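You operate a simulated robot arm through the tools that you are given. There is no shell and no other tool.

Carry out the task below with a simulated robot arm. There is one attempt and no reset: what you move stays moved.

JOB
Put one of the plastic plugs from the workbench top on the green board there. Fetch the swatch book from the workbench top and set it on the bed of the blue frame. Put the print block labelled "26" from the workbench top on the top shelf of the roll rack and the print block labelled "29" on the left end of the wooden bench. Put the yellow wheel from the pallet on the lift table on the right end of the lift table and the blue wheel on the left end of the lift table. Turn the far brake knob to off. Open the narrow cabinet door. Do these in any order.

The check looks at the end state, three seconds after you hand in, the way a careful person would. Anything else that was tipped, shoved, dropped, spilled or broken makes it a failure.

ROBOT AND FRAMES
A 6-joint arm with a two-finger gripper on a trunk, on a base that drives. Base frame: it is fixed to the floor where the robot stands at the start and does not move with it; the origin is under the middle of the robot, x ahead of it, y to its left, z up; the surface under the hand at the start is at about z = 800. Lengths are in mm, angles in rad, forces in N, time in s.
With the tool pointing down near the work surface it reaches from about 400 to 400 mm from the robot's upright axis, wherever it stands. Its first joint turns from -1.204 to 3.002 rad. Places, roughly: bed of the blue frame (29x17 cm) [480, 380, 820]; board [500, -500, 750]; far brake knob [-3800, 1200, 1300]; left end of the lift table [-11900, 800, 500]; left end of the wooden bench [3500, 2300, 900]; narrow cabinet door [-5900, 4300, 600]; plastic plug (4x4x4 cm) [400, -400, 800]; print block [500, -750, 750]; right end of the lift table [-11900, 2000, 500]; swatch book [250, -750, 750]; top shelf of the roll rack [1600, 1000, 1400]; wheel [-11750, 1500, 750]. Payload 3 kg.
Tool frame: the origin (TCP) is the grasp point; the fingertips stand 30 mm ahead of it; z points along the fingers, y is the line along which they close. Largest opening 96 mm; the body of the gripper starts 53 mm behind the TCP.
Orientation is told as [roll, pitch, yaw] about the base's x, y, z axes, in that order, counted from this pose: with the fingers straight down and closing along the base's y, the tool's x points along the base's -x, its y along +y and its z along -z.

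CONTROLS
- The arm moves only by the tool nudge_tool. Its argument "plan" is a list of rows, each an object of numbers (a shift or turn left out is 0, a gripper value left out holds the last): "jaw": the gripper command, from -1 (fully open) to 1 (shut), values between in proportion; "x", "y", "z": the shift along the tool's x, y, z in units of 20 mm (1.0 is 20 mm); "rx", "ry", "rz": the turn, a rotation vector about the tool's x, y, z in units of 6 degrees (1.0 is 6 degrees). In form: [{"jaw": .., "x": .., "y": .., "z": .., "rx": .., "ry": .., "rz": ..}, ...]. A call has 1 to 20 rows; each row shifts and turns the commanded pose from where the row before left it, along the tool's axes as they then stand. A call with a number of a shift or a turn outside -1 to 1 is refused whole. Rows are played at 5 a second. More than 50 mm and 0.15 rad between two rows, or a gripper value outside its range, and nothing of the call is played. A pose out of reach is approached as far as the arm can. The call stops where the force on the tool passes 40 N (or 10 N more than at its start, if that is more) or the arm is blocked; 0.2 s more then pass. The fingers move at their own pace (about 153 mm/s each) and stop on an object; they squeeze with about 30 N. The grip force told is the motor's: it shows also when the fingers shut on nothing. Time passes only in rows, and 0.2 s behind the last, so rows that do not move let the fingers close. It gives the time, the measured TCP pose, the force on the tool (base axes), the opening and the grip force at its end, in the units of the frame above (readings bear some noise), with the torque about the TCP (base axes, N m) and any sound that the robot's microphone picked up, and new pictures: "views" is both (left out), scene, wrist or none.
- Cameras (640 x 400 px; columns grow to the right, rows downward): "scene" is now at [128.8, 4, 1522.4]; the picture's right is [-0.10, -1.00, -0.00], its down [-0.86, 0.09, -0.50] and it looks along [0.50, -0.05, -0.87] (base axes); focal length 263 px, centre (320, 200). "wrist" rides on the gripper at [73, 22, -83] in the tool frame; the picture's right is [-0.29, 0.96, 0.00], its down [-0.66, -0.20, -0.72] and it looks along [-0.69, -0.21, 0.69] (tool axes); focal length 247 px, centre (320, 200). There is no depth. A picture from a camera that has moved, and an enlarged one, comes with that camera's place and axes in the base frame and with its lens. The place of the scene camera against the robot may be out by one fixed shift of up to 25 mm in any direction.
- raise_lower(by): slides the trunk up (or, below 0, down) by that many mm; the arm and the scene camera ride with it, the base frame stays. It gives what a move gives, with no picture.
- drive_base(legs): drives the robot by 1 to 6 legs, each [ahead, left, turn to the left] in mm, mm and rad, along the robot's own axes; the way and the turn of a leg run together, so that a leg with both is an arc; at most 1500 mm and 3.142 rad a leg. The arm and the cameras ride along, it lands a little off, and it stops where it bumps. It gives what a move gives, and a new picture of the scene camera.
- aim_head(pan, tilt): turns the head with the scene camera to pan (to the left, within 1.501 rad either way) and tilt (down, from -0.506 to 1.204), counted from straight ahead of the robot. It gives what a move gives, and a new picture of the scene camera.
- close_up(camera, box): a new picture of the part [left, top, right, bottom] of that camera's present view, enlarged. It takes no simulated time.
- sign_off(): hands the job in; it is judged then, once.

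Places have to be worked out from the pictures, the camera data and where the tool is seen. Open the gripper and draw the arm clear of the work before you hand the job in, unless the task says otherwise.

The tools are called after "Emit:" as a command line: name --argument value ..., lists and objects as JSON in quotes. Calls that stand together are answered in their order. nudge_tool: Moves the arm, as the interface text tells. Its arguments: {"type":"object","properties":{"plan":{"type":"array","items":{"type":"object","properties":{"jaw":{"type":"number"},"x":{"type":"number"},"y":{"type":"number"},"z":{"type":"number"},"rx":{"type":"number"},"ry":{"type":"number"},"rz":{"type":"number"}}}},"views":{"type":"string","enum":["both","scene","wrist","none"]}},"required":["plan"]} The other tools are called the same way: raise_lower (by) slides the trunk up or down; drive_base (legs) drives the base; aim_head (pan, tilt) turns the head that bears the scene camera; close_up (camera, box) takes an enlarged picture of a part of a camera's view; sign_off () hands the job in.

At the start:

```text
time_s: 0.0
ee_pos: [466.9, -220.0, 994.0]
orientation: [0.0, 0.001, 0.002]
wrist_force: [0.0, -0.2, -0.4]
moment: [0.01, -0.02, -0.02]
opening: 96.0
finger_force: 0.2
trunk travel left (down, up): [-895.0, 45.0]
robot x, y, heading: [1.7, -0.4, -0.002]
head pan, tilt: [-0.099, 1.049]
```

scene: 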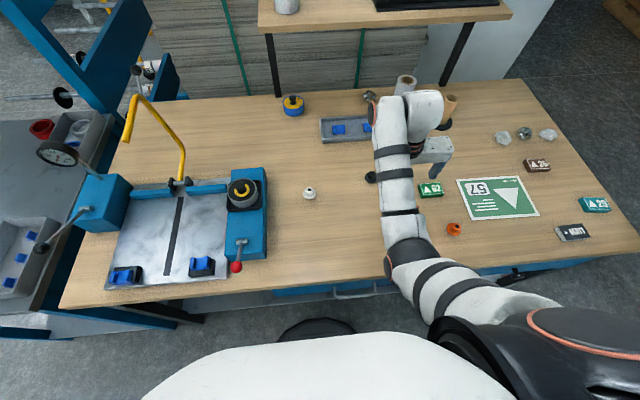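
wrist: 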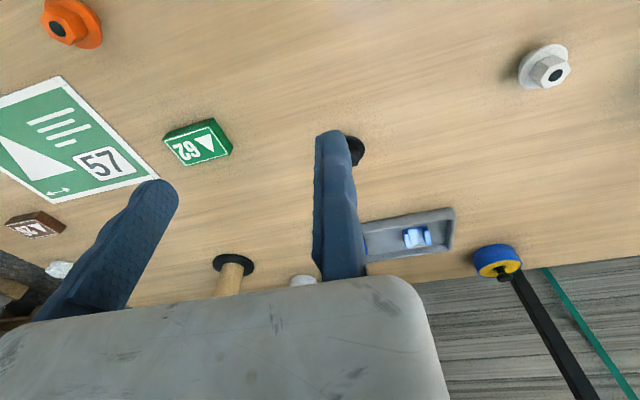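

I'll look closely at the workbench items first to read the labels.

Emit:
close_up --camera "scene" --box '[400, 110, 640, 260]'

Emit:
close_up --camera "scene" --box '[60, 80, 300, 300]'

Emit:
close_up --camera "wrist" --box '[0, 0, 320, 240]'

```text
2.67 times, centred on (520, 185) of scene
camera zoom: at [128.8, 4.0, 1522.4], right [-0.1, -1.0, 0.0], down [-0.86, 0.09, -0.5], along [0.5, -0.05, -0.87], focal length 702 px, centre (-213, 240)
```

zoom: 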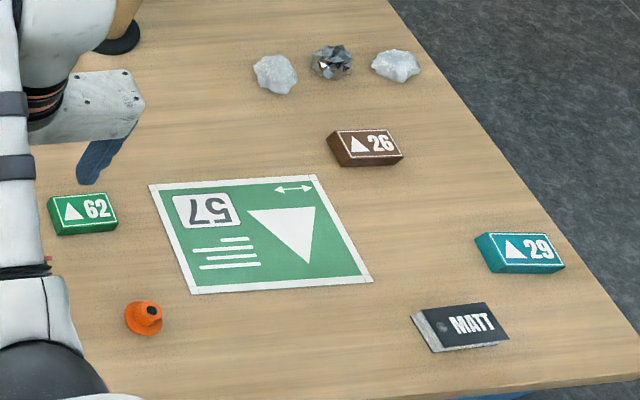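

```text
1.82 times, centred on (180, 190) of scene
camera zoom: at [128.8, 4.0, 1522.4], right [-0.1, -1.0, 0.0], down [-0.86, 0.09, -0.5], along [0.5, -0.05, -0.87], focal length 479 px, centre (574, 218)
```

zoom: 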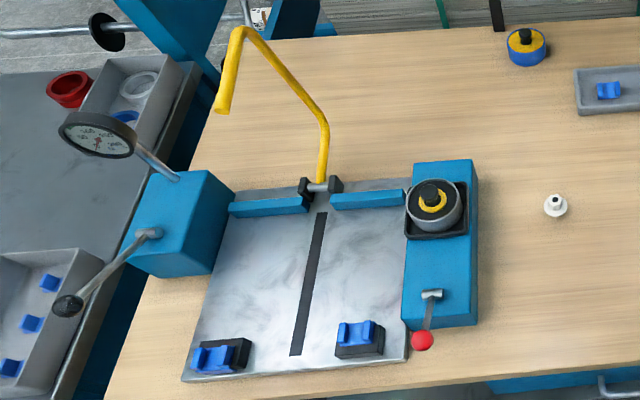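

```text
1.67 times, centred on (160, 120) of wrist
camera zoom: at [394.7, -198.9, 1077.6], right [0.29, 0.96, 0.0], down [0.66, -0.2, 0.72], along [0.69, -0.21, -0.69], focal length 412 px, centre (587, 333)
```

zoom: 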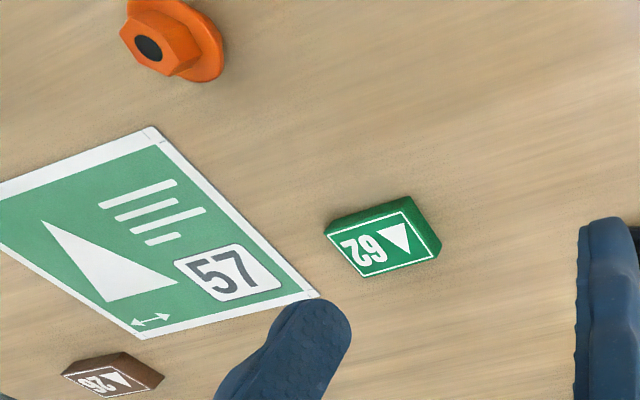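

The labels read with the triangle up, so green is 62, brown is 26 and teal is 29. The swatch book is "MATT", and the orange and white items are plugs. Next I'll look around with the head.

Emit:
aim_head --pan 0.9 --tilt 0.4

Emit:
aim_head --pan 0.0 --tilt 0.2

Emit:
aim_head --pan -0.9 --tilt 0.9

Emit:
aim_head --pan -1.5 --tilt 0.7

Emit:
aim_head --pan 1.5 --tilt 0.5

```text
time_s: 1.3
ee_pos: [468.0, -220.4, 992.7]
orientation: [0.0, 0.0, 0.0]
wrist_force: [0.1, -0.6, 0.8]
moment: [-0.01, -0.02, 0.02]
opening: 95.7
finger_force: 0.1
trunk travel left (down, up): [-895.0, 45.0]
robot x, y, heading: [-0.1, -0.4, 0.003]
head pan, tilt: [0.901, 0.4]
camera scene: at [120.4, 83.1, 1575.9], right [0.78, -0.62, 0.0], down [-0.24, -0.3, -0.92], along [0.57, 0.72, -0.39], focal length 263 px, centre (320, 200)
```

scene: 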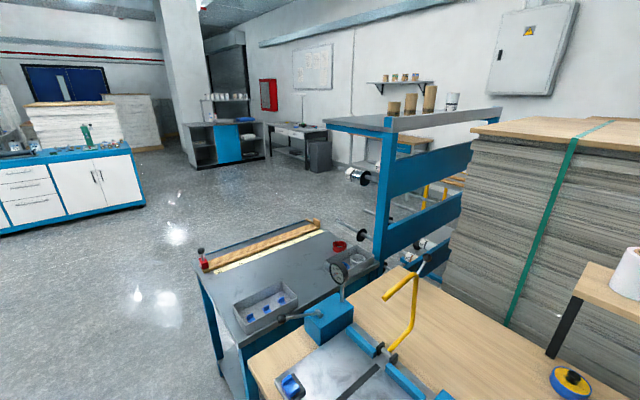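

```text
time_s: 2.5
ee_pos: [466.1, -220.6, 993.8]
orientation: [-0.002, 0.0, 0.001]
wrist_force: [0.6, -0.1, -0.3]
moment: [0.01, 0.02, 0.01]
opening: 95.8
finger_force: 0.2
trunk travel left (down, up): [-895.0, 45.0]
robot x, y, heading: [-0.3, 4.0, -0.004]
head pan, tilt: [0.0, 0.201]
camera scene: at [155.9, 10.7, 1594.5], right [0.0, -1.0, 0.0], down [-0.2, 0.0, -0.98], along [0.98, 0.0, -0.2], focal length 263 px, centre (320, 200)
```

scene: 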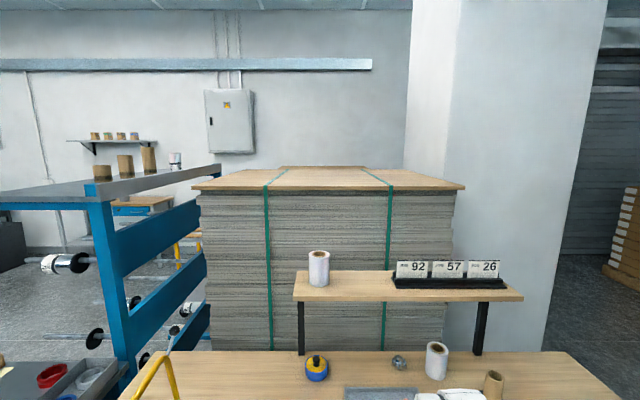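

```text
time_s: 3.7
ee_pos: [468.8, -220.3, 994.0]
orientation: [0.001, -0.001, 0.0]
wrist_force: [-0.2, 0.1, -0.1]
moment: [0.01, -0.01, -0.01]
opening: 96.2
finger_force: 0.0
trunk travel left (down, up): [-895.0, 45.0]
robot x, y, heading: [1.8, -1.5, 0.002]
head pan, tilt: [-0.901, 0.901]
camera scene: at [109.7, -48.6, 1533.0], right [-0.78, -0.62, 0.0], down [-0.49, 0.61, -0.62], along [0.39, -0.49, -0.78], focal length 263 px, centre (320, 200)
```

scene: 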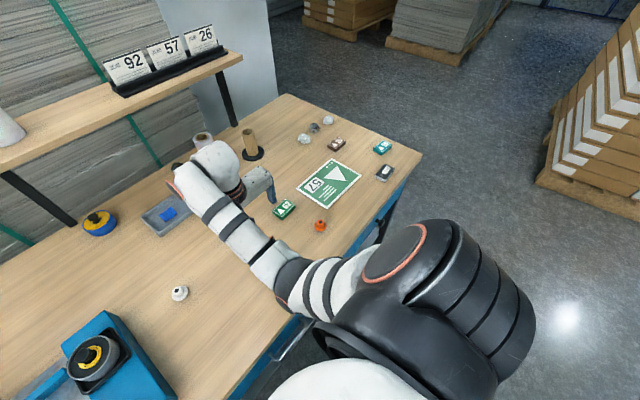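

```text
time_s: 4.7
ee_pos: [468.2, -220.4, 993.6]
orientation: [0.0, -0.001, 0.001]
wrist_force: [-0.3, -0.1, 0.2]
moment: [0.0, 0.0, -0.02]
opening: 96.1
finger_force: 0.0
trunk travel left (down, up): [-895.0, 45.0]
robot x, y, heading: [2.1, -0.9, 0.001]
head pan, tilt: [-1.499, 0.7]
camera scene: at [68.9, -74.1, 1549.1], right [-1.0, -0.07, 0.0], down [-0.05, 0.64, -0.76], along [0.06, -0.76, -0.64], focal length 263 px, centre (320, 200)
```

scene: 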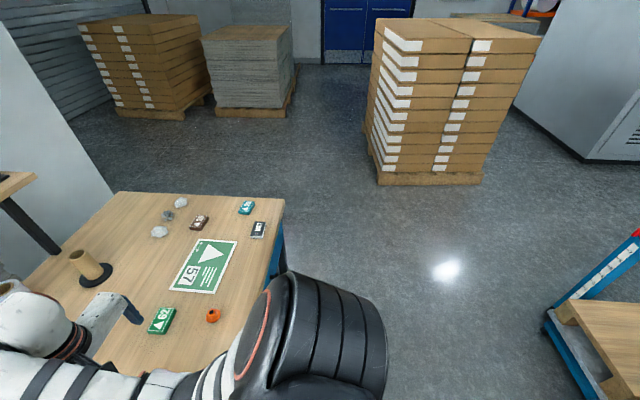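

```text
time_s: 7.3
ee_pos: [468.8, -220.7, 994.0]
orientation: [0.0, 0.0, 0.0]
wrist_force: [1.1, 0.1, -0.1]
moment: [0.0, 0.0, -0.03]
opening: 96.2
finger_force: 0.1
trunk travel left (down, up): [-895.0, 45.0]
robot x, y, heading: [-2.0, -1.1, -0.001]
head pan, tilt: [1.499, 0.499]
camera scene: at [69.3, 101.3, 1566.8], right [1.0, -0.07, 0.0], down [-0.03, -0.48, -0.88], along [0.06, 0.88, -0.48], focal length 263 px, centre (320, 200)
```

scene: 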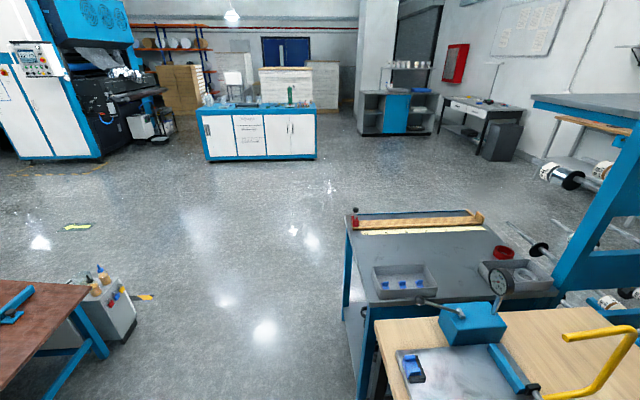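

The workshop layout is clear now. I'll aim the head at the right half of the bench and move the hand above the orange plug, which I estimate at about [395, -413].

Emit:
aim_head --pan -0.6 --tilt 1.05

Emit:
nudge_tool --plan '[{"jaw": -0.2, "x": 0.36, "y": -0.96, "z": 0.4}, {"x": 0.36, "y": -0.96, "z": 0.4}, {"x": 0.36, "y": -0.96, "z": 0.4}, {"x": 0.36, "y": -0.96, "z": 0.4}, {"x": 0.36, "y": -0.96, "z": 0.4}, {"x": 0.36, "y": -0.96, "z": 0.4}, {"x": 0.36, "y": -0.96, "z": 0.4}, {"x": 0.36, "y": -0.96, "z": 0.4}, {"x": 0.36, "y": -0.96, "z": 0.4}, {"x": 0.36, "y": -0.96, "z": 0.4}, {}, {}]' --views "both"

```text
time_s: 9.3
ee_pos: [468.3, -220.1, 994.2]
orientation: [-0.001, 0.0, 0.0]
wrist_force: [0.5, 0.0, 0.1]
moment: [-0.01, -0.02, 0.0]
opening: 95.9
finger_force: 0.0
trunk travel left (down, up): [-895.0, 45.0]
robot x, y, heading: [-2.0, 0.3, 0.002]
head pan, tilt: [-0.6, 1.051]
camera scene: at [117.5, -26.9, 1522.3], right [-0.56, -0.83, 0.0], down [-0.72, 0.49, -0.5], along [0.41, -0.28, -0.87], focal length 263 px, centre (320, 200)
```

scene: 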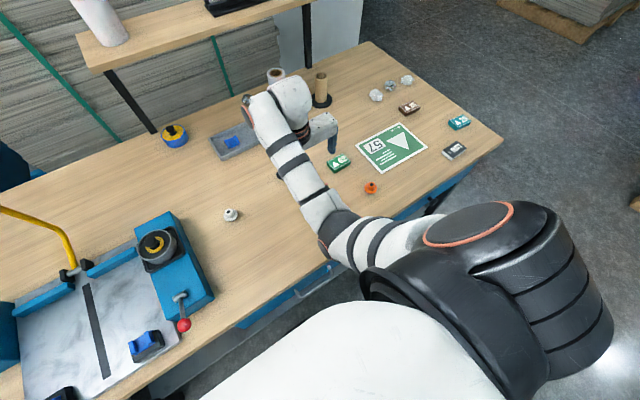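

```text
time_s: 11.9
ee_pos: [396.1, -412.2, 913.3]
orientation: [0.0, 0.001, 0.0]
wrist_force: [-0.1, 0.1, 0.3]
moment: [-0.02, -0.01, -0.03]
opening: 57.9
finger_force: 0.1
trunk travel left (down, up): [-895.0, 45.0]
robot x, y, heading: [2.8, 4.5, -0.001]
head pan, tilt: [-0.6, 1.051]
camera scene: at [117.4, -27.1, 1522.3], right [-0.56, -0.83, 0.0], down [-0.72, 0.49, -0.5], along [0.41, -0.28, -0.87], focal length 263 px, centre (320, 200)
camera wrist: at [322.3, -390.7, 997.0], right [0.29, 0.96, 0.0], down [0.66, -0.2, 0.72], along [0.69, -0.21, -0.69], focal length 247 px, centre (320, 200)
```

scene: 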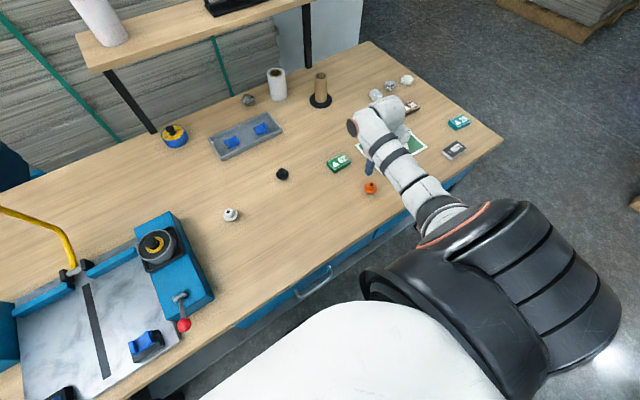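
wrist: 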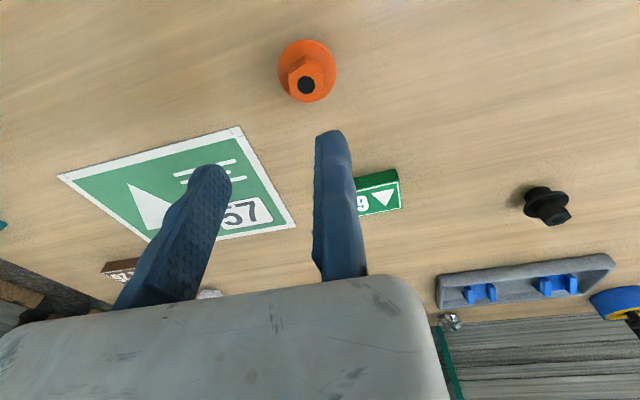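

The arm reaches here easily. The wrist picture shows the fingers somewhat asymmetrically, so I'll shut the jaw briefly to see where the pads really meet.

Emit:
nudge_tool --plan '[{"jaw": 1}, {}, {}]' --views "wrist"

Emit:
nudge_tool --plan '[{"jaw": -1}, {}, {}]' --views "wrist"

```text
time_s: 12.7
ee_pos: [395.5, -411.7, 914.5]
orientation: [0.001, 0.001, 0.001]
wrist_force: [-0.3, 0.2, 0.3]
moment: [0.03, -0.03, 0.01]
opening: 0.1
finger_force: 29.6
trunk travel left (down, up): [-895.0, 45.0]
robot x, y, heading: [1.9, -5.5, -0.001]
head pan, tilt: [-0.6, 1.051]
camera wrist: at [322.5, -390.5, 997.1], right [0.29, 0.96, 0.0], down [0.66, -0.2, 0.72], along [0.69, -0.21, -0.69], focal length 247 px, centre (320, 200)
```

wrist: 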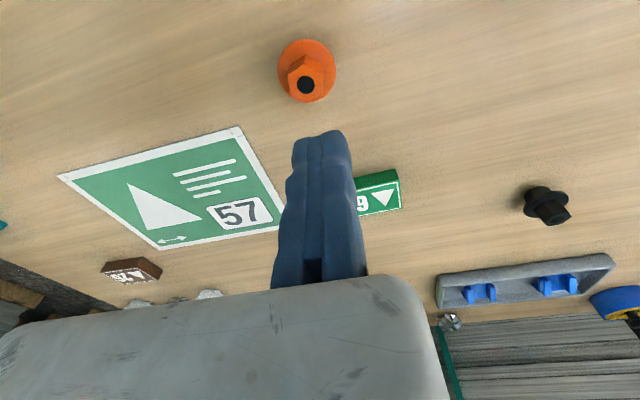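

```text
time_s: 13.5
ee_pos: [396.5, -412.1, 912.9]
orientation: [0.001, -0.001, -0.001]
wrist_force: [-0.3, -0.4, -1.1]
moment: [-0.01, 0.04, 0.0]
opening: 96.0
finger_force: 0.1
trunk travel left (down, up): [-895.0, 45.0]
robot x, y, heading: [-0.3, 0.9, 0.002]
head pan, tilt: [-0.6, 1.051]
camera wrist: at [322.5, -390.5, 997.1], right [0.29, 0.96, 0.0], down [0.66, -0.2, 0.72], along [0.69, -0.21, -0.69], focal length 247 px, centre (320, 200)
```

wrist: 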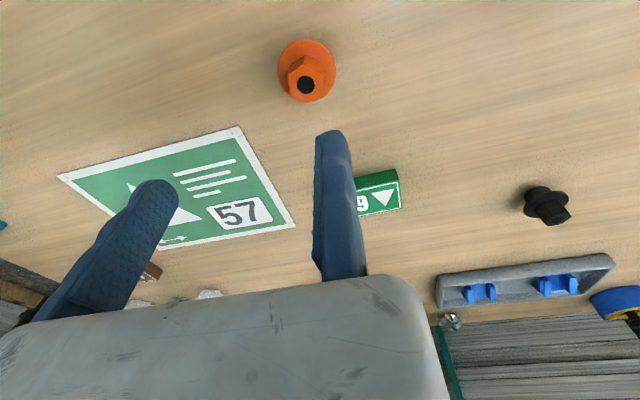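

Only the tool −y finger moves; the +y finger stays put with its pad at y=0, so I'll set the fixed finger beside the face of each object before closing. I'll look closely at the plug.

Emit:
close_up --camera "wrist" --box '[230, 20, 390, 120]'

Emit:
close_up --camera "scene" --box '[320, 120, 440, 200]'

```text
4.00 times, centred on (310, 70) of wrist
camera zoom: at [322.5, -390.5, 997.1], right [0.29, 0.96, 0.0], down [0.66, -0.2, 0.72], along [0.69, -0.21, -0.69], focal length 988 px, centre (360, 720)
```

zoom: 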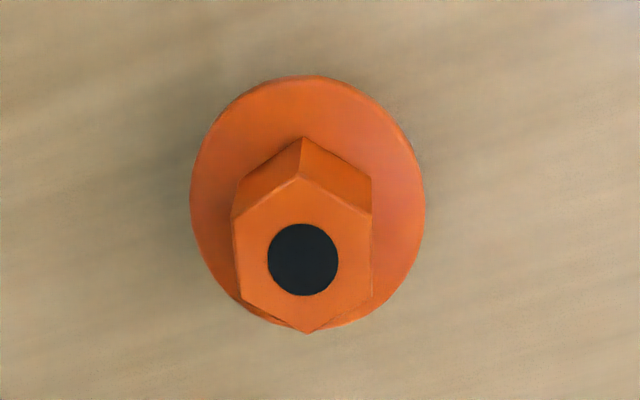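

```text
5.00 times, centred on (380, 160) of scene
camera zoom: at [117.4, -27.0, 1522.3], right [-0.56, -0.83, 0.0], down [-0.72, 0.49, -0.5], along [0.41, -0.28, -0.87], focal length 1317 px, centre (20, 400)
```

zoom: 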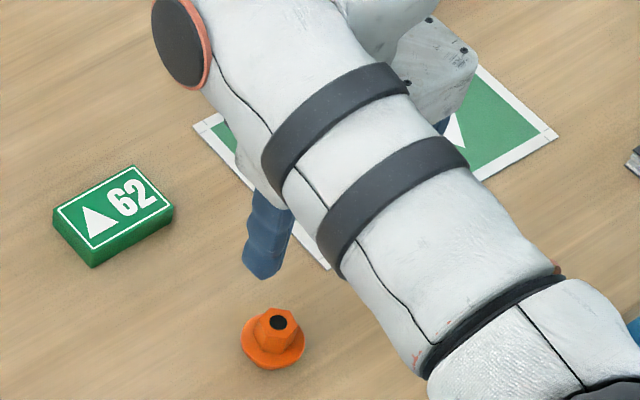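

The hex flats face along about [0.29, 0.96], so I'll yaw the tool by −17°. Then I'll lower with the fixed finger just beside the hex, whose centre is near [379, −417].

Emit:
nudge_tool --plan '[{"jaw": -0.1, "x": 0.63, "y": 0.47, "z": 0.5}, {"z": 0.8, "rz": 1}, {"z": 0.5, "rz": 1}, {"rz": 0.8}, {}, {}]' --views "wrist"

```text
time_s: 14.9
ee_pos: [383.8, -402.9, 877.0]
orientation: [-0.001, 0.002, -0.294]
wrist_force: [0.0, 0.1, 0.5]
moment: [-0.01, 0.01, -0.03]
opening: 52.9
finger_force: 0.0
trunk travel left (down, up): [-895.0, 45.0]
robot x, y, heading: [1.3, 1.4, -0.0]
head pan, tilt: [-0.6, 1.051]
camera wrist: at [319.9, -361.2, 961.1], right [0.56, 0.83, 0.0], down [0.57, -0.39, 0.72], along [0.6, -0.4, -0.69], focal length 247 px, centre (320, 200)
```

wrist: 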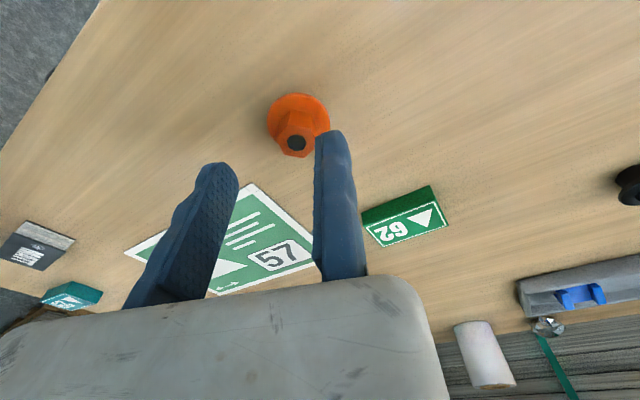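

The recomputed plug centre is [378, −416.5], which fits. I'll lower to TCP z≈847 and close.

Emit:
nudge_tool --plan '[{"z": 0.75}, {"z": 0.75}, {}]' --views "wrist"

Emit:
nudge_tool --plan '[{"jaw": 1}, {}, {}, {}]' --views "wrist"

```text
time_s: 15.7
ee_pos: [383.7, -401.2, 847.6]
orientation: [-0.002, -0.005, -0.292]
wrist_force: [3.0, 3.0, 13.8]
moment: [0.02, -0.1, 0.01]
opening: 52.8
finger_force: 0.1
trunk travel left (down, up): [-895.0, 45.0]
robot x, y, heading: [4.1, 1.7, -0.001]
head pan, tilt: [-0.6, 1.051]
camera wrist: at [320.2, -360.0, 931.6], right [0.56, 0.83, 0.0], down [0.57, -0.38, 0.73], along [0.6, -0.4, -0.69], focal length 247 px, centre (320, 200)
```

wrist: 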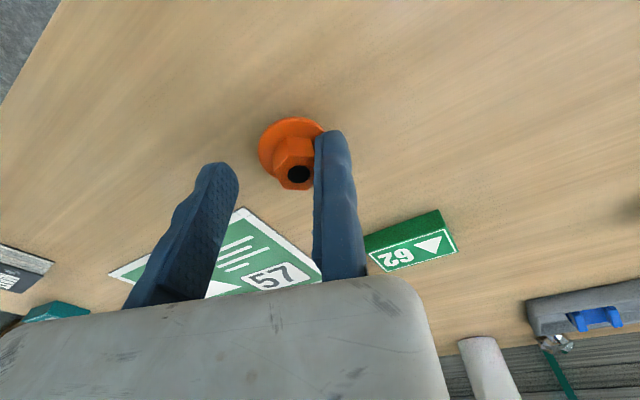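

```text
time_s: 16.7
ee_pos: [383.8, -402.8, 848.4]
orientation: [-0.001, -0.004, -0.295]
wrist_force: [4.9, -1.7, 20.8]
moment: [-0.2, -0.17, 0.02]
opening: 31.9
finger_force: 30.2
trunk travel left (down, up): [-895.0, 45.0]
robot x, y, heading: [1.3, 0.2, -0.001]
head pan, tilt: [-0.6, 1.051]
camera wrist: at [319.5, -360.4, 931.5], right [0.56, 0.83, 0.0], down [0.57, -0.38, 0.73], along [0.6, -0.41, -0.69], focal length 247 px, centre (320, 200)
```

wrist: 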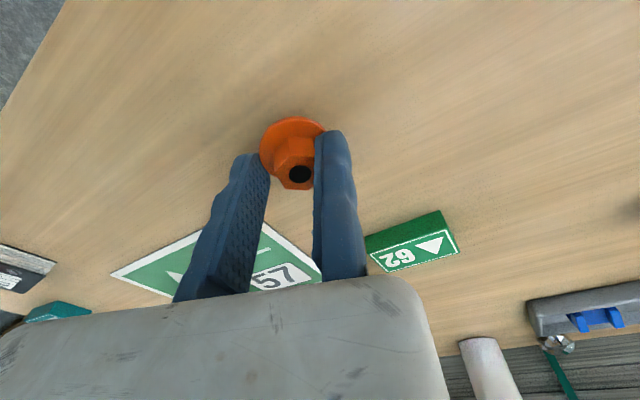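

The upward force shows the fixed finger resting on the flange, and the moving finger stopped on the flange rim at 32 mm. I'll open, rise 7 mm and close again.

Emit:
nudge_tool --plan '[{"jaw": 0.1}, {}, {"z": -0.4}, {}]' --views "wrist"

Emit:
nudge_tool --plan '[{"jaw": 1}, {}, {}, {}]' --views "wrist"

```text
time_s: 17.7
ee_pos: [382.0, -400.8, 853.1]
orientation: [0.001, 0.002, -0.293]
wrist_force: [-0.4, 0.3, 0.2]
moment: [-0.04, 0.02, -0.01]
opening: 43.4
finger_force: 0.0
trunk travel left (down, up): [-895.0, 45.0]
robot x, y, heading: [-0.8, -3.7, -0.005]
head pan, tilt: [-0.6, 1.051]
camera wrist: at [318.5, -360.6, 938.6], right [0.56, 0.83, 0.0], down [0.57, -0.39, 0.72], along [0.6, -0.4, -0.69], focal length 247 px, centre (320, 200)
```

wrist: 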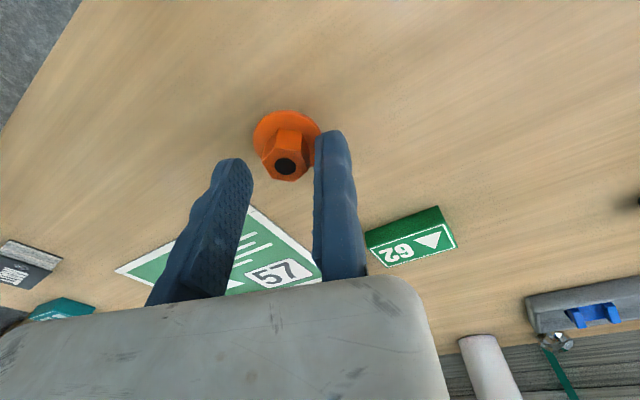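

```text
time_s: 18.7
ee_pos: [382.5, -403.3, 853.9]
orientation: [0.0, 0.0, -0.295]
wrist_force: [-0.3, 0.7, -0.1]
moment: [-0.03, -0.02, -0.01]
opening: 20.1
finger_force: 29.7
trunk travel left (down, up): [-895.0, 45.0]
robot x, y, heading: [0.3, -3.0, 0.004]
head pan, tilt: [-0.6, 1.051]
camera wrist: at [319.4, -361.3, 938.7], right [0.56, 0.83, 0.0], down [0.57, -0.39, 0.72], along [0.6, -0.4, -0.69], focal length 247 px, centre (320, 200)
```

wrist: 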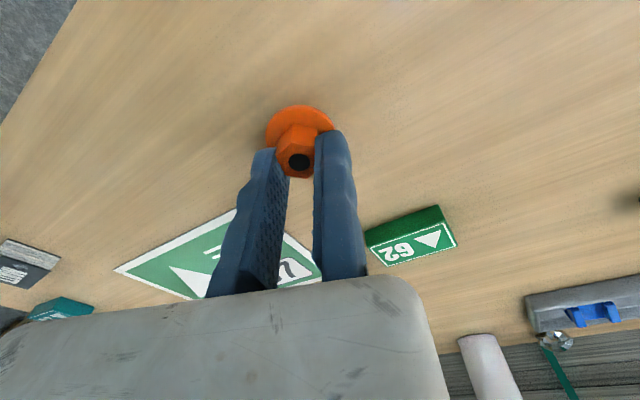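

The hex is held at 20.1 mm. I'll lift and carry it over the green board, whose centre I judge to be near [470, −592].

Emit:
nudge_tool --plan '[{"z": -1}, {"z": -1}, {"z": -1}, {"x": -0.86, "y": -0.9}, {"x": -0.86, "y": -0.9}, {"x": -0.86, "y": -0.9}, {"x": -0.86, "y": -0.9}, {"x": -0.86, "y": -0.9}, {"x": -0.86, "y": -0.9}, {"x": -0.86, "y": -0.9}, {"x": -0.86, "y": -0.9}, {}]' --views "both"

```text
time_s: 21.3
ee_pos: [430.4, -495.3, 924.5]
orientation: [0.0, 0.0, -0.293]
wrist_force: [0.4, -1.4, 0.1]
moment: [0.01, 0.02, 0.04]
opening: 19.8
finger_force: 30.3
out of reach, approached as far as the arm can: row 8, 9, 10, 11
trunk travel left (down, up): [-895.0, 45.0]
robot x, y, heading: [-2.1, -1.7, 0.003]
head pan, tilt: [-0.6, 1.051]
camera scene: at [117.7, -27.1, 1522.3], right [-0.56, -0.83, 0.0], down [-0.72, 0.49, -0.5], along [0.41, -0.28, -0.87], focal length 263 px, centre (320, 200)
camera wrist: at [367.0, -453.8, 1007.3], right [0.56, 0.83, 0.0], down [0.57, -0.39, 0.72], along [0.6, -0.4, -0.69], focal length 247 px, centre (320, 200)
```

scene: 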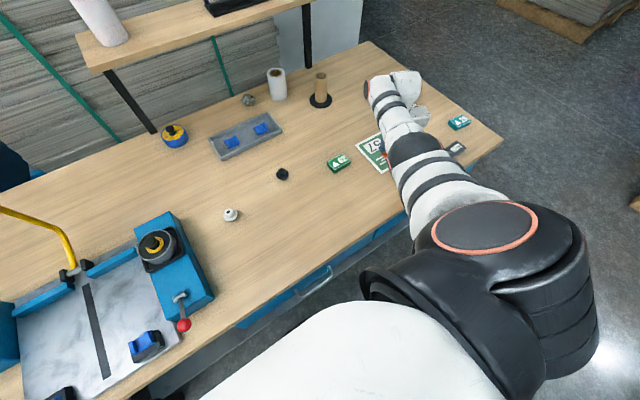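
wrist: 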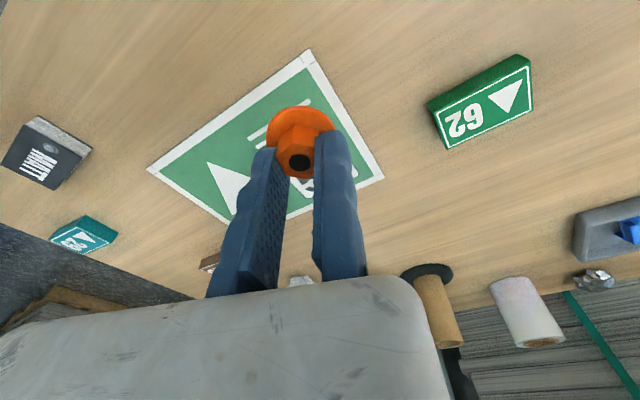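

The arm tops out at about 656 mm from the axis here, so I'll slide the base 200 mm to the right along the bench. The path at this height is clear.

Emit:
drive_base --legs '[[0, -200, 0]]'

```text
time_s: 22.9
ee_pos: [425.2, -698.9, 924.1]
orientation: [0.0, 0.0, -0.301]
wrist_force: [-0.1, -0.2, -1.9]
moment: [-0.03, 0.0, 0.02]
opening: 20.0
finger_force: 29.9
trunk travel left (down, up): [-895.0, 45.0]
robot x, y, heading: [-0.0, -200.7, -0.011]
head pan, tilt: [-0.6, 1.051]
camera scene: at [116.2, -226.3, 1522.3], right [-0.57, -0.82, 0.0], down [-0.71, 0.5, -0.5], along [0.41, -0.28, -0.87], focal length 263 px, centre (320, 200)
```

scene: 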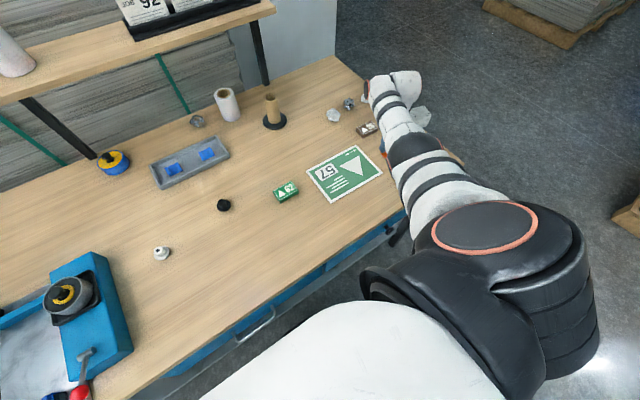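

I'll swing back over the board centre, near [476, −594], at a safe height.

Emit:
nudge_tool --plan '[{"x": -0.08, "y": 0.92}, {"x": -0.08, "y": 0.92}, {"x": -0.08, "y": 0.92}, {"x": -0.08, "y": 0.92}, {"x": -0.08, "y": 0.92}, {"x": -0.08, "y": 0.92}, {"x": -0.08, "y": 0.92, "z": 0.5}, {"z": 1}, {}]' --views "both"

```text
time_s: 24.9
ee_pos: [474.1, -577.7, 892.4]
orientation: [0.0, 0.001, -0.301]
wrist_force: [-0.7, 0.6, 0.2]
moment: [0.0, 0.03, -0.01]
opening: 19.9
finger_force: 29.6
trunk travel left (down, up): [-895.0, 45.0]
robot x, y, heading: [3.0, -198.2, -0.009]
head pan, tilt: [-0.6, 1.051]
camera scene: at [116.1, -227.4, 1522.3], right [-0.57, -0.82, 0.0], down [-0.71, 0.5, -0.5], along [0.41, -0.28, -0.87], focal length 263 px, centre (320, 200)
camera wrist: at [411.4, -536.1, 976.3], right [0.56, 0.83, 0.0], down [0.57, -0.39, 0.72], along [0.6, -0.41, -0.69], focal length 247 px, centre (320, 200)
```

scene: 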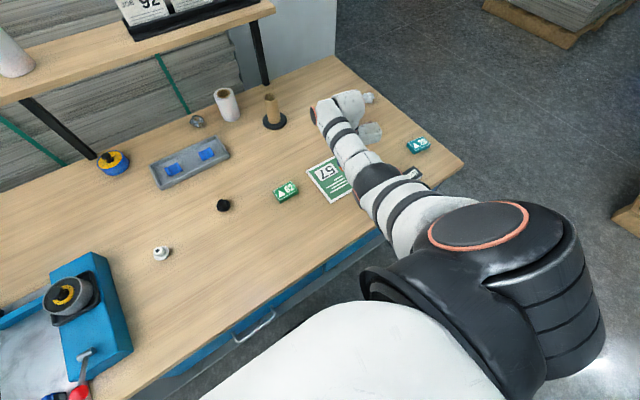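
wrist: 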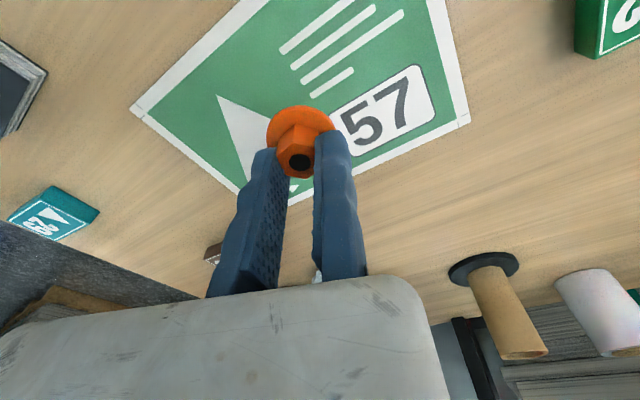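

The point under the plug is close to the board's middle. I'll lower gently until contact.

Emit:
nudge_tool --plan '[{"z": 0.8}, {"z": 0.6}, {"z": 0.2}, {"z": 0.1}, {}]' --views "wrist"

```text
time_s: 26.1
ee_pos: [473.9, -578.5, 857.4]
orientation: [0.001, 0.001, -0.3]
wrist_force: [-0.1, -0.4, -0.4]
moment: [0.01, 0.0, 0.0]
opening: 19.7
finger_force: 29.7
trunk travel left (down, up): [-895.0, 45.0]
robot x, y, heading: [-2.6, -200.2, -0.009]
head pan, tilt: [-0.6, 1.051]
camera wrist: at [410.9, -536.4, 942.3], right [0.56, 0.83, 0.0], down [0.57, -0.39, 0.72], along [0.6, -0.41, -0.69], focal length 247 px, centre (320, 200)
```

wrist: 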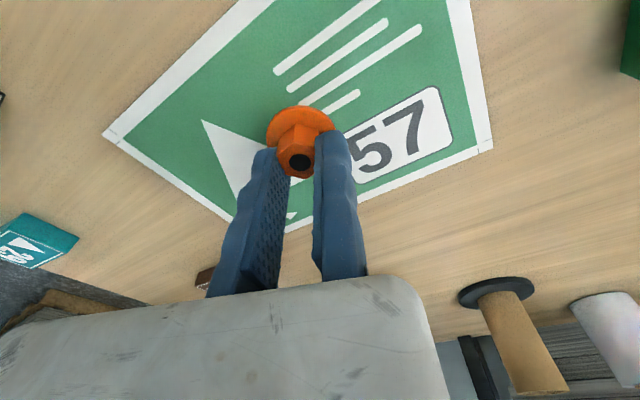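

No contact yet, so I'll step down in small amounts and watch the force.

Emit:
nudge_tool --plan '[{"z": 0.08}, {"z": 0.08}, {}]' --views "none"

Emit:
nudge_tool --plan '[{"z": 0.05}, {"z": 0.05}, {}]' --views "none"

```text
time_s: 26.9
ee_pos: [473.7, -579.5, 856.8]
orientation: [0.0, -0.005, -0.302]
wrist_force: [2.3, -1.4, 8.4]
moment: [-0.13, -0.02, 0.03]
opening: 19.9
finger_force: 30.1
trunk travel left (down, up): [-895.0, 45.0]
robot x, y, heading: [-0.9, -203.0, -0.01]
head pan, tilt: [-0.6, 1.051]
```

```text
time_s: 27.7
ee_pos: [472.6, -577.1, 856.1]
orientation: [-0.001, -0.002, -0.303]
wrist_force: [2.3, -3.7, 15.4]
moment: [-0.33, -0.1, 0.05]
opening: 20.1
finger_force: 29.9
trunk travel left (down, up): [-895.0, 45.0]
robot x, y, heading: [1.0, -202.8, -0.009]
head pan, tilt: [-0.6, 1.051]
```

Contact is made. I'll release with the moving finger, then rise clear.

Emit:
nudge_tool --plan '[{"z": -0.08, "jaw": 0.4}, {"jaw": 0.0}, {}, {"z": -0.5, "y": 0.05}, {"z": -1}, {"z": -1}, {"z": -1}, {}]' --views "both"

```text
time_s: 29.5
ee_pos: [473.8, -578.1, 924.1]
orientation: [0.0, 0.001, -0.302]
wrist_force: [-0.3, -0.2, -0.8]
moment: [0.01, -0.01, -0.02]
opening: 48.1
finger_force: 0.1
trunk travel left (down, up): [-895.0, 45.0]
robot x, y, heading: [-3.2, -202.1, -0.004]
head pan, tilt: [-0.6, 1.051]
camera scene: at [116.6, -227.4, 1522.3], right [-0.57, -0.82, 0.0], down [-0.71, 0.5, -0.5], along [0.41, -0.28, -0.87], focal length 263 px, centre (320, 200)
camera wrist: at [410.9, -536.2, 1007.7], right [0.56, 0.83, 0.0], down [0.57, -0.39, 0.72], along [0.6, -0.41, -0.69], focal length 247 px, centre (320, 200)
```

scene: 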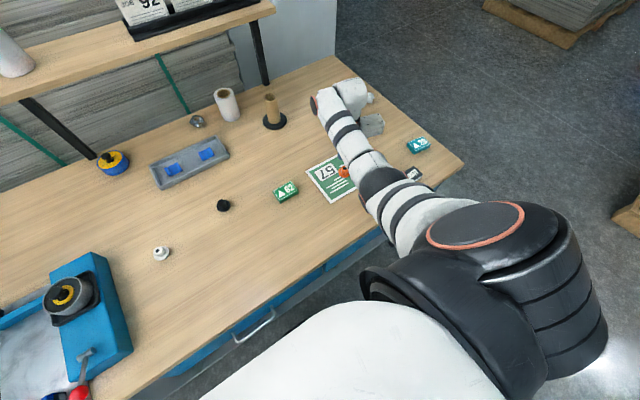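
wrist: 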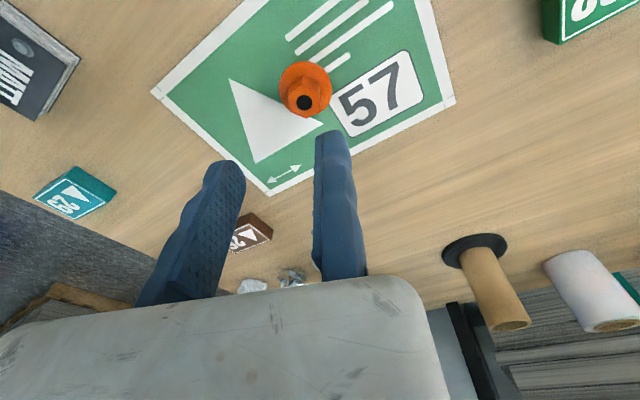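

The plug is standing on the board. Next is the swatch book, so I'll slide the base a further 300 mm right.

Emit:
drive_base --legs '[[0, -300, 0.0]]'

```text
time_s: 31.5
ee_pos: [472.7, -875.1, 924.4]
orientation: [-0.001, -0.001, -0.298]
wrist_force: [0.1, 0.1, -0.6]
moment: [0.01, 0.0, 0.0]
opening: 47.7
finger_force: 0.1
trunk travel left (down, up): [-895.0, 45.0]
robot x, y, heading: [0.7, -500.0, -0.004]
head pan, tilt: [-0.6, 1.051]
camera scene: at [114.2, -524.1, 1522.3], right [-0.57, -0.82, 0.0], down [-0.71, 0.49, -0.5], along [0.41, -0.28, -0.87], focal length 263 px, centre (320, 200)
```

scene: 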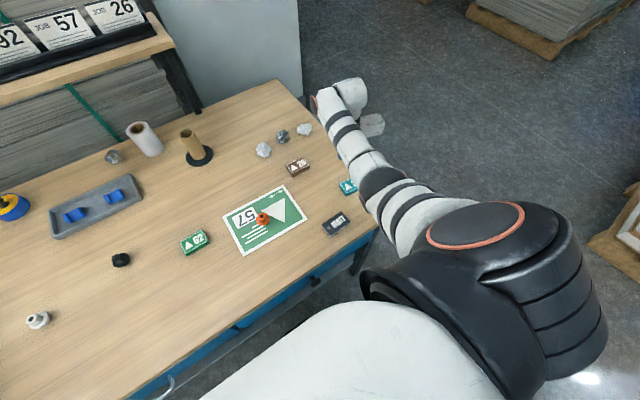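

I estimate the swatch book near [342, −758]. I'll move over it and look with the wrist camera.

Emit:
nudge_tool --plan '[{"x": 0.97, "y": 0.55, "jaw": -1}, {"x": 0.97, "y": 0.55}, {"x": 0.97, "y": 0.55}, {"x": 0.97, "y": 0.55}, {"x": 0.97, "y": 0.55}, {"x": 0.97, "y": 0.55}, {"x": 0.97, "y": 0.55}, {"x": 0.97, "y": 0.55}, {}]' --views "both"

```text
time_s: 33.5
ee_pos: [349.4, -744.9, 923.7]
orientation: [0.001, 0.0, -0.298]
wrist_force: [0.0, -0.7, -0.2]
moment: [0.05, 0.01, 0.0]
opening: 96.0
finger_force: 0.0
trunk travel left (down, up): [-895.0, 45.0]
robot x, y, heading: [-6.6, -498.8, -0.001]
head pan, tilt: [-0.6, 1.051]
camera scene: at [114.7, -525.6, 1522.2], right [-0.57, -0.82, 0.0], down [-0.71, 0.49, -0.5], along [0.41, -0.28, -0.87], focal length 263 px, centre (320, 200)
camera wrist: at [287.0, -703.6, 1008.9], right [0.56, 0.83, 0.0], down [0.57, -0.39, 0.72], along [0.6, -0.41, -0.69], focal length 247 px, centre (320, 200)
```

scene: 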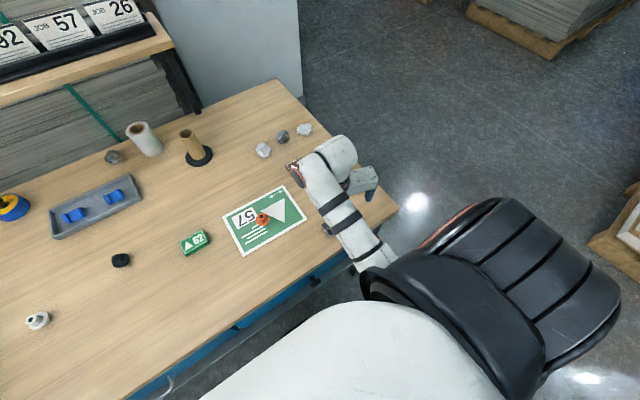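
wrist: 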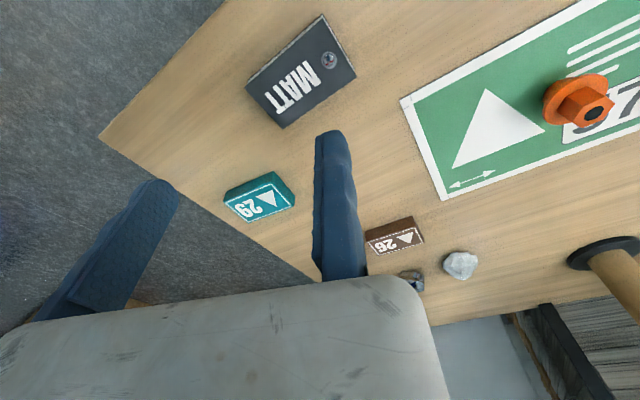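

The swatch book spans roughly x 314–358 and y −792 to −720, about 43×73 mm. I'll zoom in for its thickness and exact angle.

Emit:
close_up --camera "wrist" --box '[220, 0, 380, 150]'

Emit:
close_up --camera "wrist" --box '[200, 150, 440, 290]'

```text
2.67 times, centred on (300, 75) of wrist
camera zoom: at [287.0, -703.6, 1008.9], right [0.56, 0.83, 0.0], down [0.57, -0.39, 0.72], along [0.6, -0.41, -0.69], focal length 659 px, centre (373, 533)
```

zoom: 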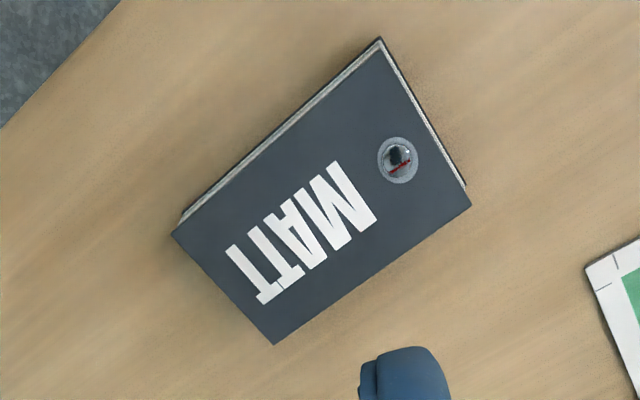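

```text
2.67 times, centred on (320, 220) of wrist
camera zoom: at [287.0, -703.6, 1008.9], right [0.56, 0.83, 0.0], down [0.57, -0.39, 0.72], along [0.6, -0.41, -0.69], focal length 659 px, centre (320, 147)
```

zoom: 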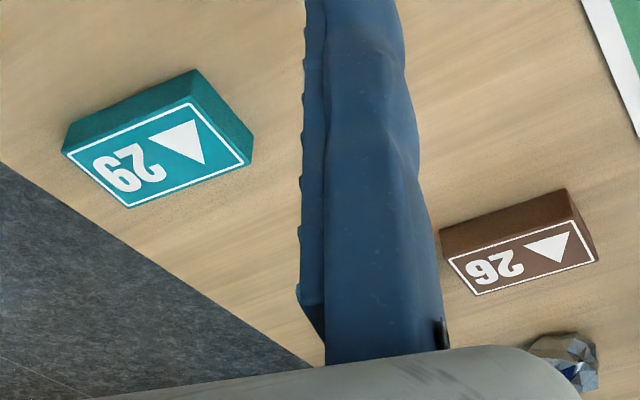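

The book's top measures about 42×72 mm, is square to the axes and is centred near [339, −757]. It's roughly 19 mm thick. I'll align to yaw 0 with the fixed finger just beyond its +y end and lower part way.

Emit:
nudge_tool --plan '[{"x": 0.9, "y": 0.6}, {"y": 0.55}, {"rz": -0.95, "z": 0.8}, {"rz": -0.95, "z": 0.8}, {"rz": -0.95, "z": 0.8}, {}, {}]' --views "both"

```text
time_s: 35.1
ee_pos: [339.9, -717.8, 877.4]
orientation: [0.0, -0.001, 0.0]
wrist_force: [-0.8, 0.5, 0.6]
moment: [-0.01, -0.02, 0.02]
opening: 96.2
finger_force: 0.1
trunk travel left (down, up): [-895.0, 45.0]
robot x, y, heading: [-4.3, -496.0, -0.006]
head pan, tilt: [-0.6, 1.051]
camera scene: at [114.3, -524.9, 1522.3], right [-0.57, -0.82, 0.0], down [-0.71, 0.49, -0.5], along [0.41, -0.28, -0.87], focal length 263 px, centre (320, 200)
camera wrist: at [267.0, -696.8, 961.2], right [0.29, 0.96, 0.0], down [0.66, -0.2, 0.72], along [0.69, -0.21, -0.69], focal length 247 px, centre (320, 200)
```

scene: 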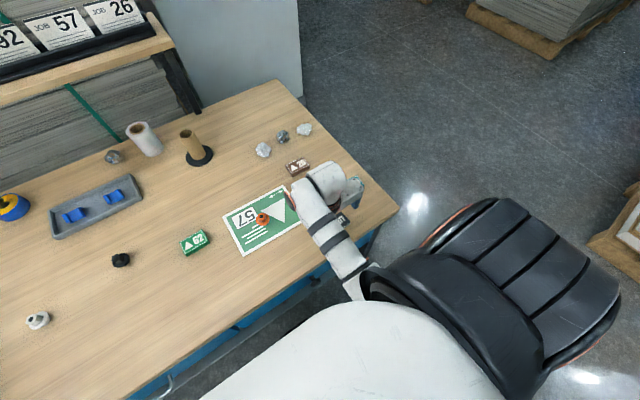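
wrist: 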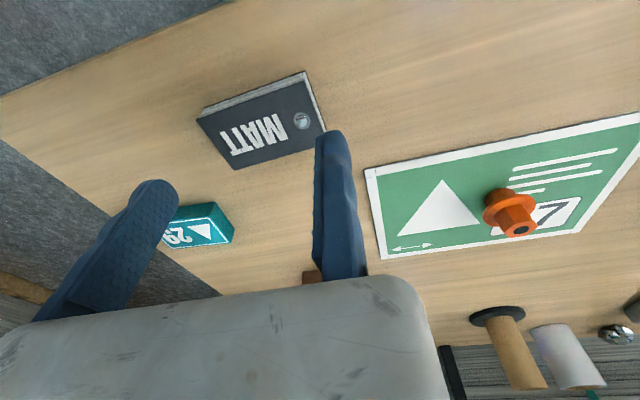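

The alignment looks right, so I'll lower beside the book.

Emit:
nudge_tool --plan '[{"z": 0.7}, {"z": 0.7}, {"z": 0.5}, {"z": 0.1}, {}]' --views "wrist"

```text
time_s: 36.3
ee_pos: [339.6, -718.2, 836.1]
orientation: [0.0, 0.0, 0.002]
wrist_force: [0.7, 0.0, -0.2]
moment: [-0.02, 0.04, -0.01]
opening: 96.1
finger_force: 0.1
trunk travel left (down, up): [-895.0, 45.0]
robot x, y, heading: [-3.9, -497.7, -0.006]
head pan, tilt: [-0.6, 1.051]
camera wrist: at [266.7, -696.5, 919.7], right [0.29, 0.96, 0.0], down [0.66, -0.2, 0.72], along [0.69, -0.21, -0.69], focal length 247 px, centre (320, 200)
```

wrist: 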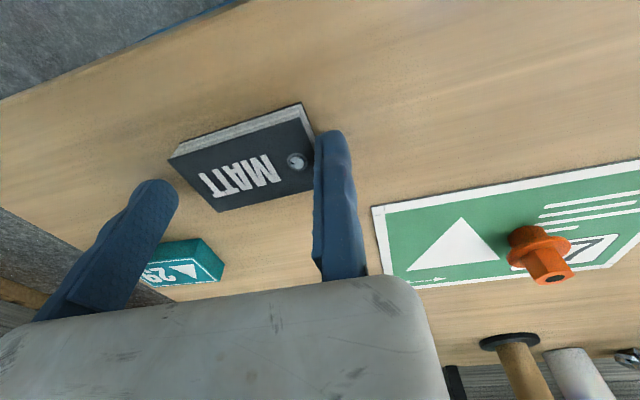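

There's no contact and the fixed finger sits beside the book. I'll close on it.

Emit:
nudge_tool --plan '[{"jaw": 1}, {}, {}, {}]' --views "wrist"

```text
time_s: 37.3
ee_pos: [339.5, -717.8, 836.1]
orientation: [0.001, 0.001, 0.001]
wrist_force: [0.7, 0.2, 0.0]
moment: [0.01, 0.03, -0.01]
opening: 73.0
finger_force: 29.8
trunk travel left (down, up): [-895.0, 45.0]
robot x, y, heading: [-4.4, -496.5, -0.004]
head pan, tilt: [-0.6, 1.051]
camera wrist: at [266.8, -696.6, 919.7], right [0.29, 0.96, 0.0], down [0.66, -0.2, 0.72], along [0.69, -0.21, -0.69], focal length 247 px, centre (320, 200)
```

wrist: 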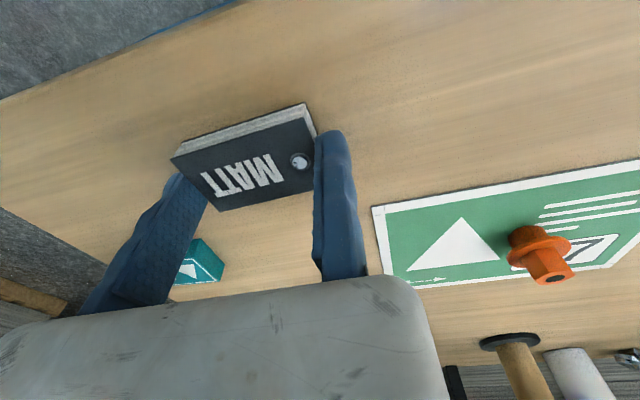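

The book is held at 73 mm. I'll lift it high and drive back left along the bench toward the blue frame.

Emit:
nudge_tool --plan '[{"z": -0.5}, {"z": -1}, {"z": -1}, {"z": -1}, {"z": -1}, {"z": -1}, {"z": -1}, {"z": -1}, {"z": -1}, {"z": -1}, {}]' --views "none"

Emit:
aim_head --pan 0.5 --tilt 0.95

Emit:
drive_base --legs '[[0, 450, 0.003]]'

```text
time_s: 39.7
ee_pos: [339.2, -715.2, 950.9]
orientation: [0.002, -0.003, 0.0]
wrist_force: [0.0, 0.9, 0.5]
moment: [0.04, -0.03, -0.01]
opening: 73.1
finger_force: 30.2
out of reach, approached as far as the arm can: row 7, 8, 9, 10
trunk travel left (down, up): [-895.0, 45.0]
robot x, y, heading: [-1.1, -499.6, -0.009]
head pan, tilt: [-0.6, 1.051]
```

```text
time_s: 41.0
ee_pos: [340.9, -715.7, 952.1]
orientation: [0.001, 0.0, 0.0]
wrist_force: [0.1, 0.1, 0.0]
moment: [0.03, -0.02, 0.0]
opening: 73.2
finger_force: 30.4
trunk travel left (down, up): [-895.0, 45.0]
robot x, y, heading: [-3.0, -497.0, -0.004]
head pan, tilt: [0.499, 0.949]
camera scene: at [123.8, -452.8, 1529.3], right [0.47, -0.88, 0.0], down [-0.72, -0.38, -0.58], along [0.51, 0.28, -0.81], focal length 263 px, centre (320, 200)
```

scene: 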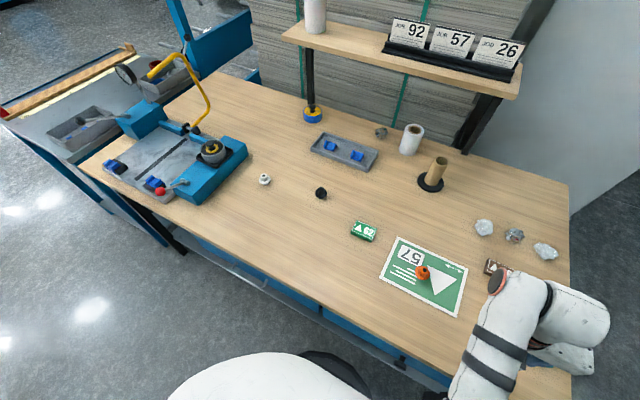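

```text
time_s: 43.7
ee_pos: [341.3, -277.9, 951.0]
orientation: [0.002, -0.002, 0.001]
wrist_force: [0.2, 1.6, 0.1]
moment: [0.03, -0.03, 0.0]
opening: 72.9
finger_force: 30.2
trunk travel left (down, up): [-895.0, 45.0]
robot x, y, heading: [-1.3, -59.8, -0.005]
head pan, tilt: [0.499, 0.949]
camera scene: at [126.2, -15.5, 1529.3], right [0.47, -0.88, 0.0], down [-0.72, -0.38, -0.58], along [0.51, 0.28, -0.81], focal length 263 px, centre (320, 200)
```

scene: 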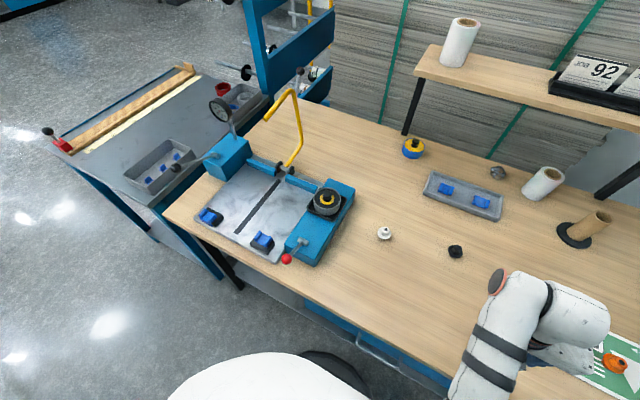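

I'll slide another 230 mm left for a second viewpoint on the frame and its yellow handle. The arm stays right of the frame.

Emit:
drive_base --legs '[[0, 230, 0.005]]'

Emit:
close_up --camera "scene" --box '[180, 40, 500, 300]'

```text
time_s: 45.4
ee_pos: [344.1, -50.8, 952.5]
orientation: [0.0, -0.001, 0.005]
wrist_force: [-0.3, 0.4, 0.5]
moment: [0.01, 0.03, 0.01]
opening: 72.9
finger_force: 30.2
trunk travel left (down, up): [-895.0, 45.0]
robot x, y, heading: [1.9, 162.6, 0.0]
head pan, tilt: [0.499, 0.949]
camera scene: at [126.8, 210.3, 1529.3], right [0.48, -0.88, 0.0], down [-0.71, -0.39, -0.58], along [0.51, 0.28, -0.81], focal length 263 px, centre (320, 200)
```

scene: 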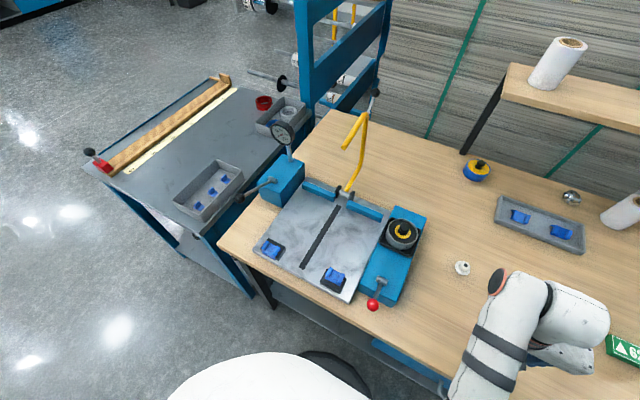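

```text
1.54 times, centred on (340, 170) of scene
camera zoom: at [126.8, 210.3, 1529.3], right [0.48, -0.88, 0.0], down [-0.71, -0.39, -0.58], along [0.51, 0.28, -0.81], focal length 405 px, centre (289, 246)
```

zoom: 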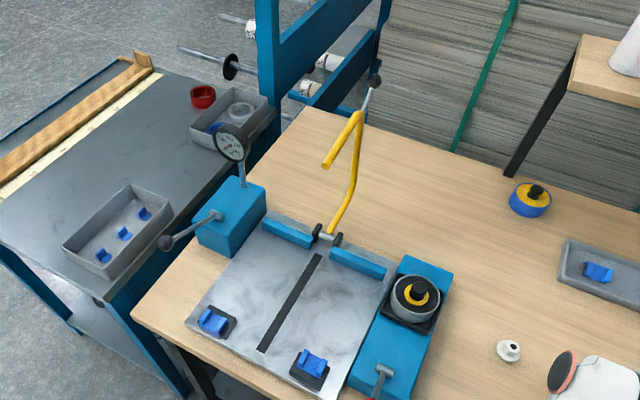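

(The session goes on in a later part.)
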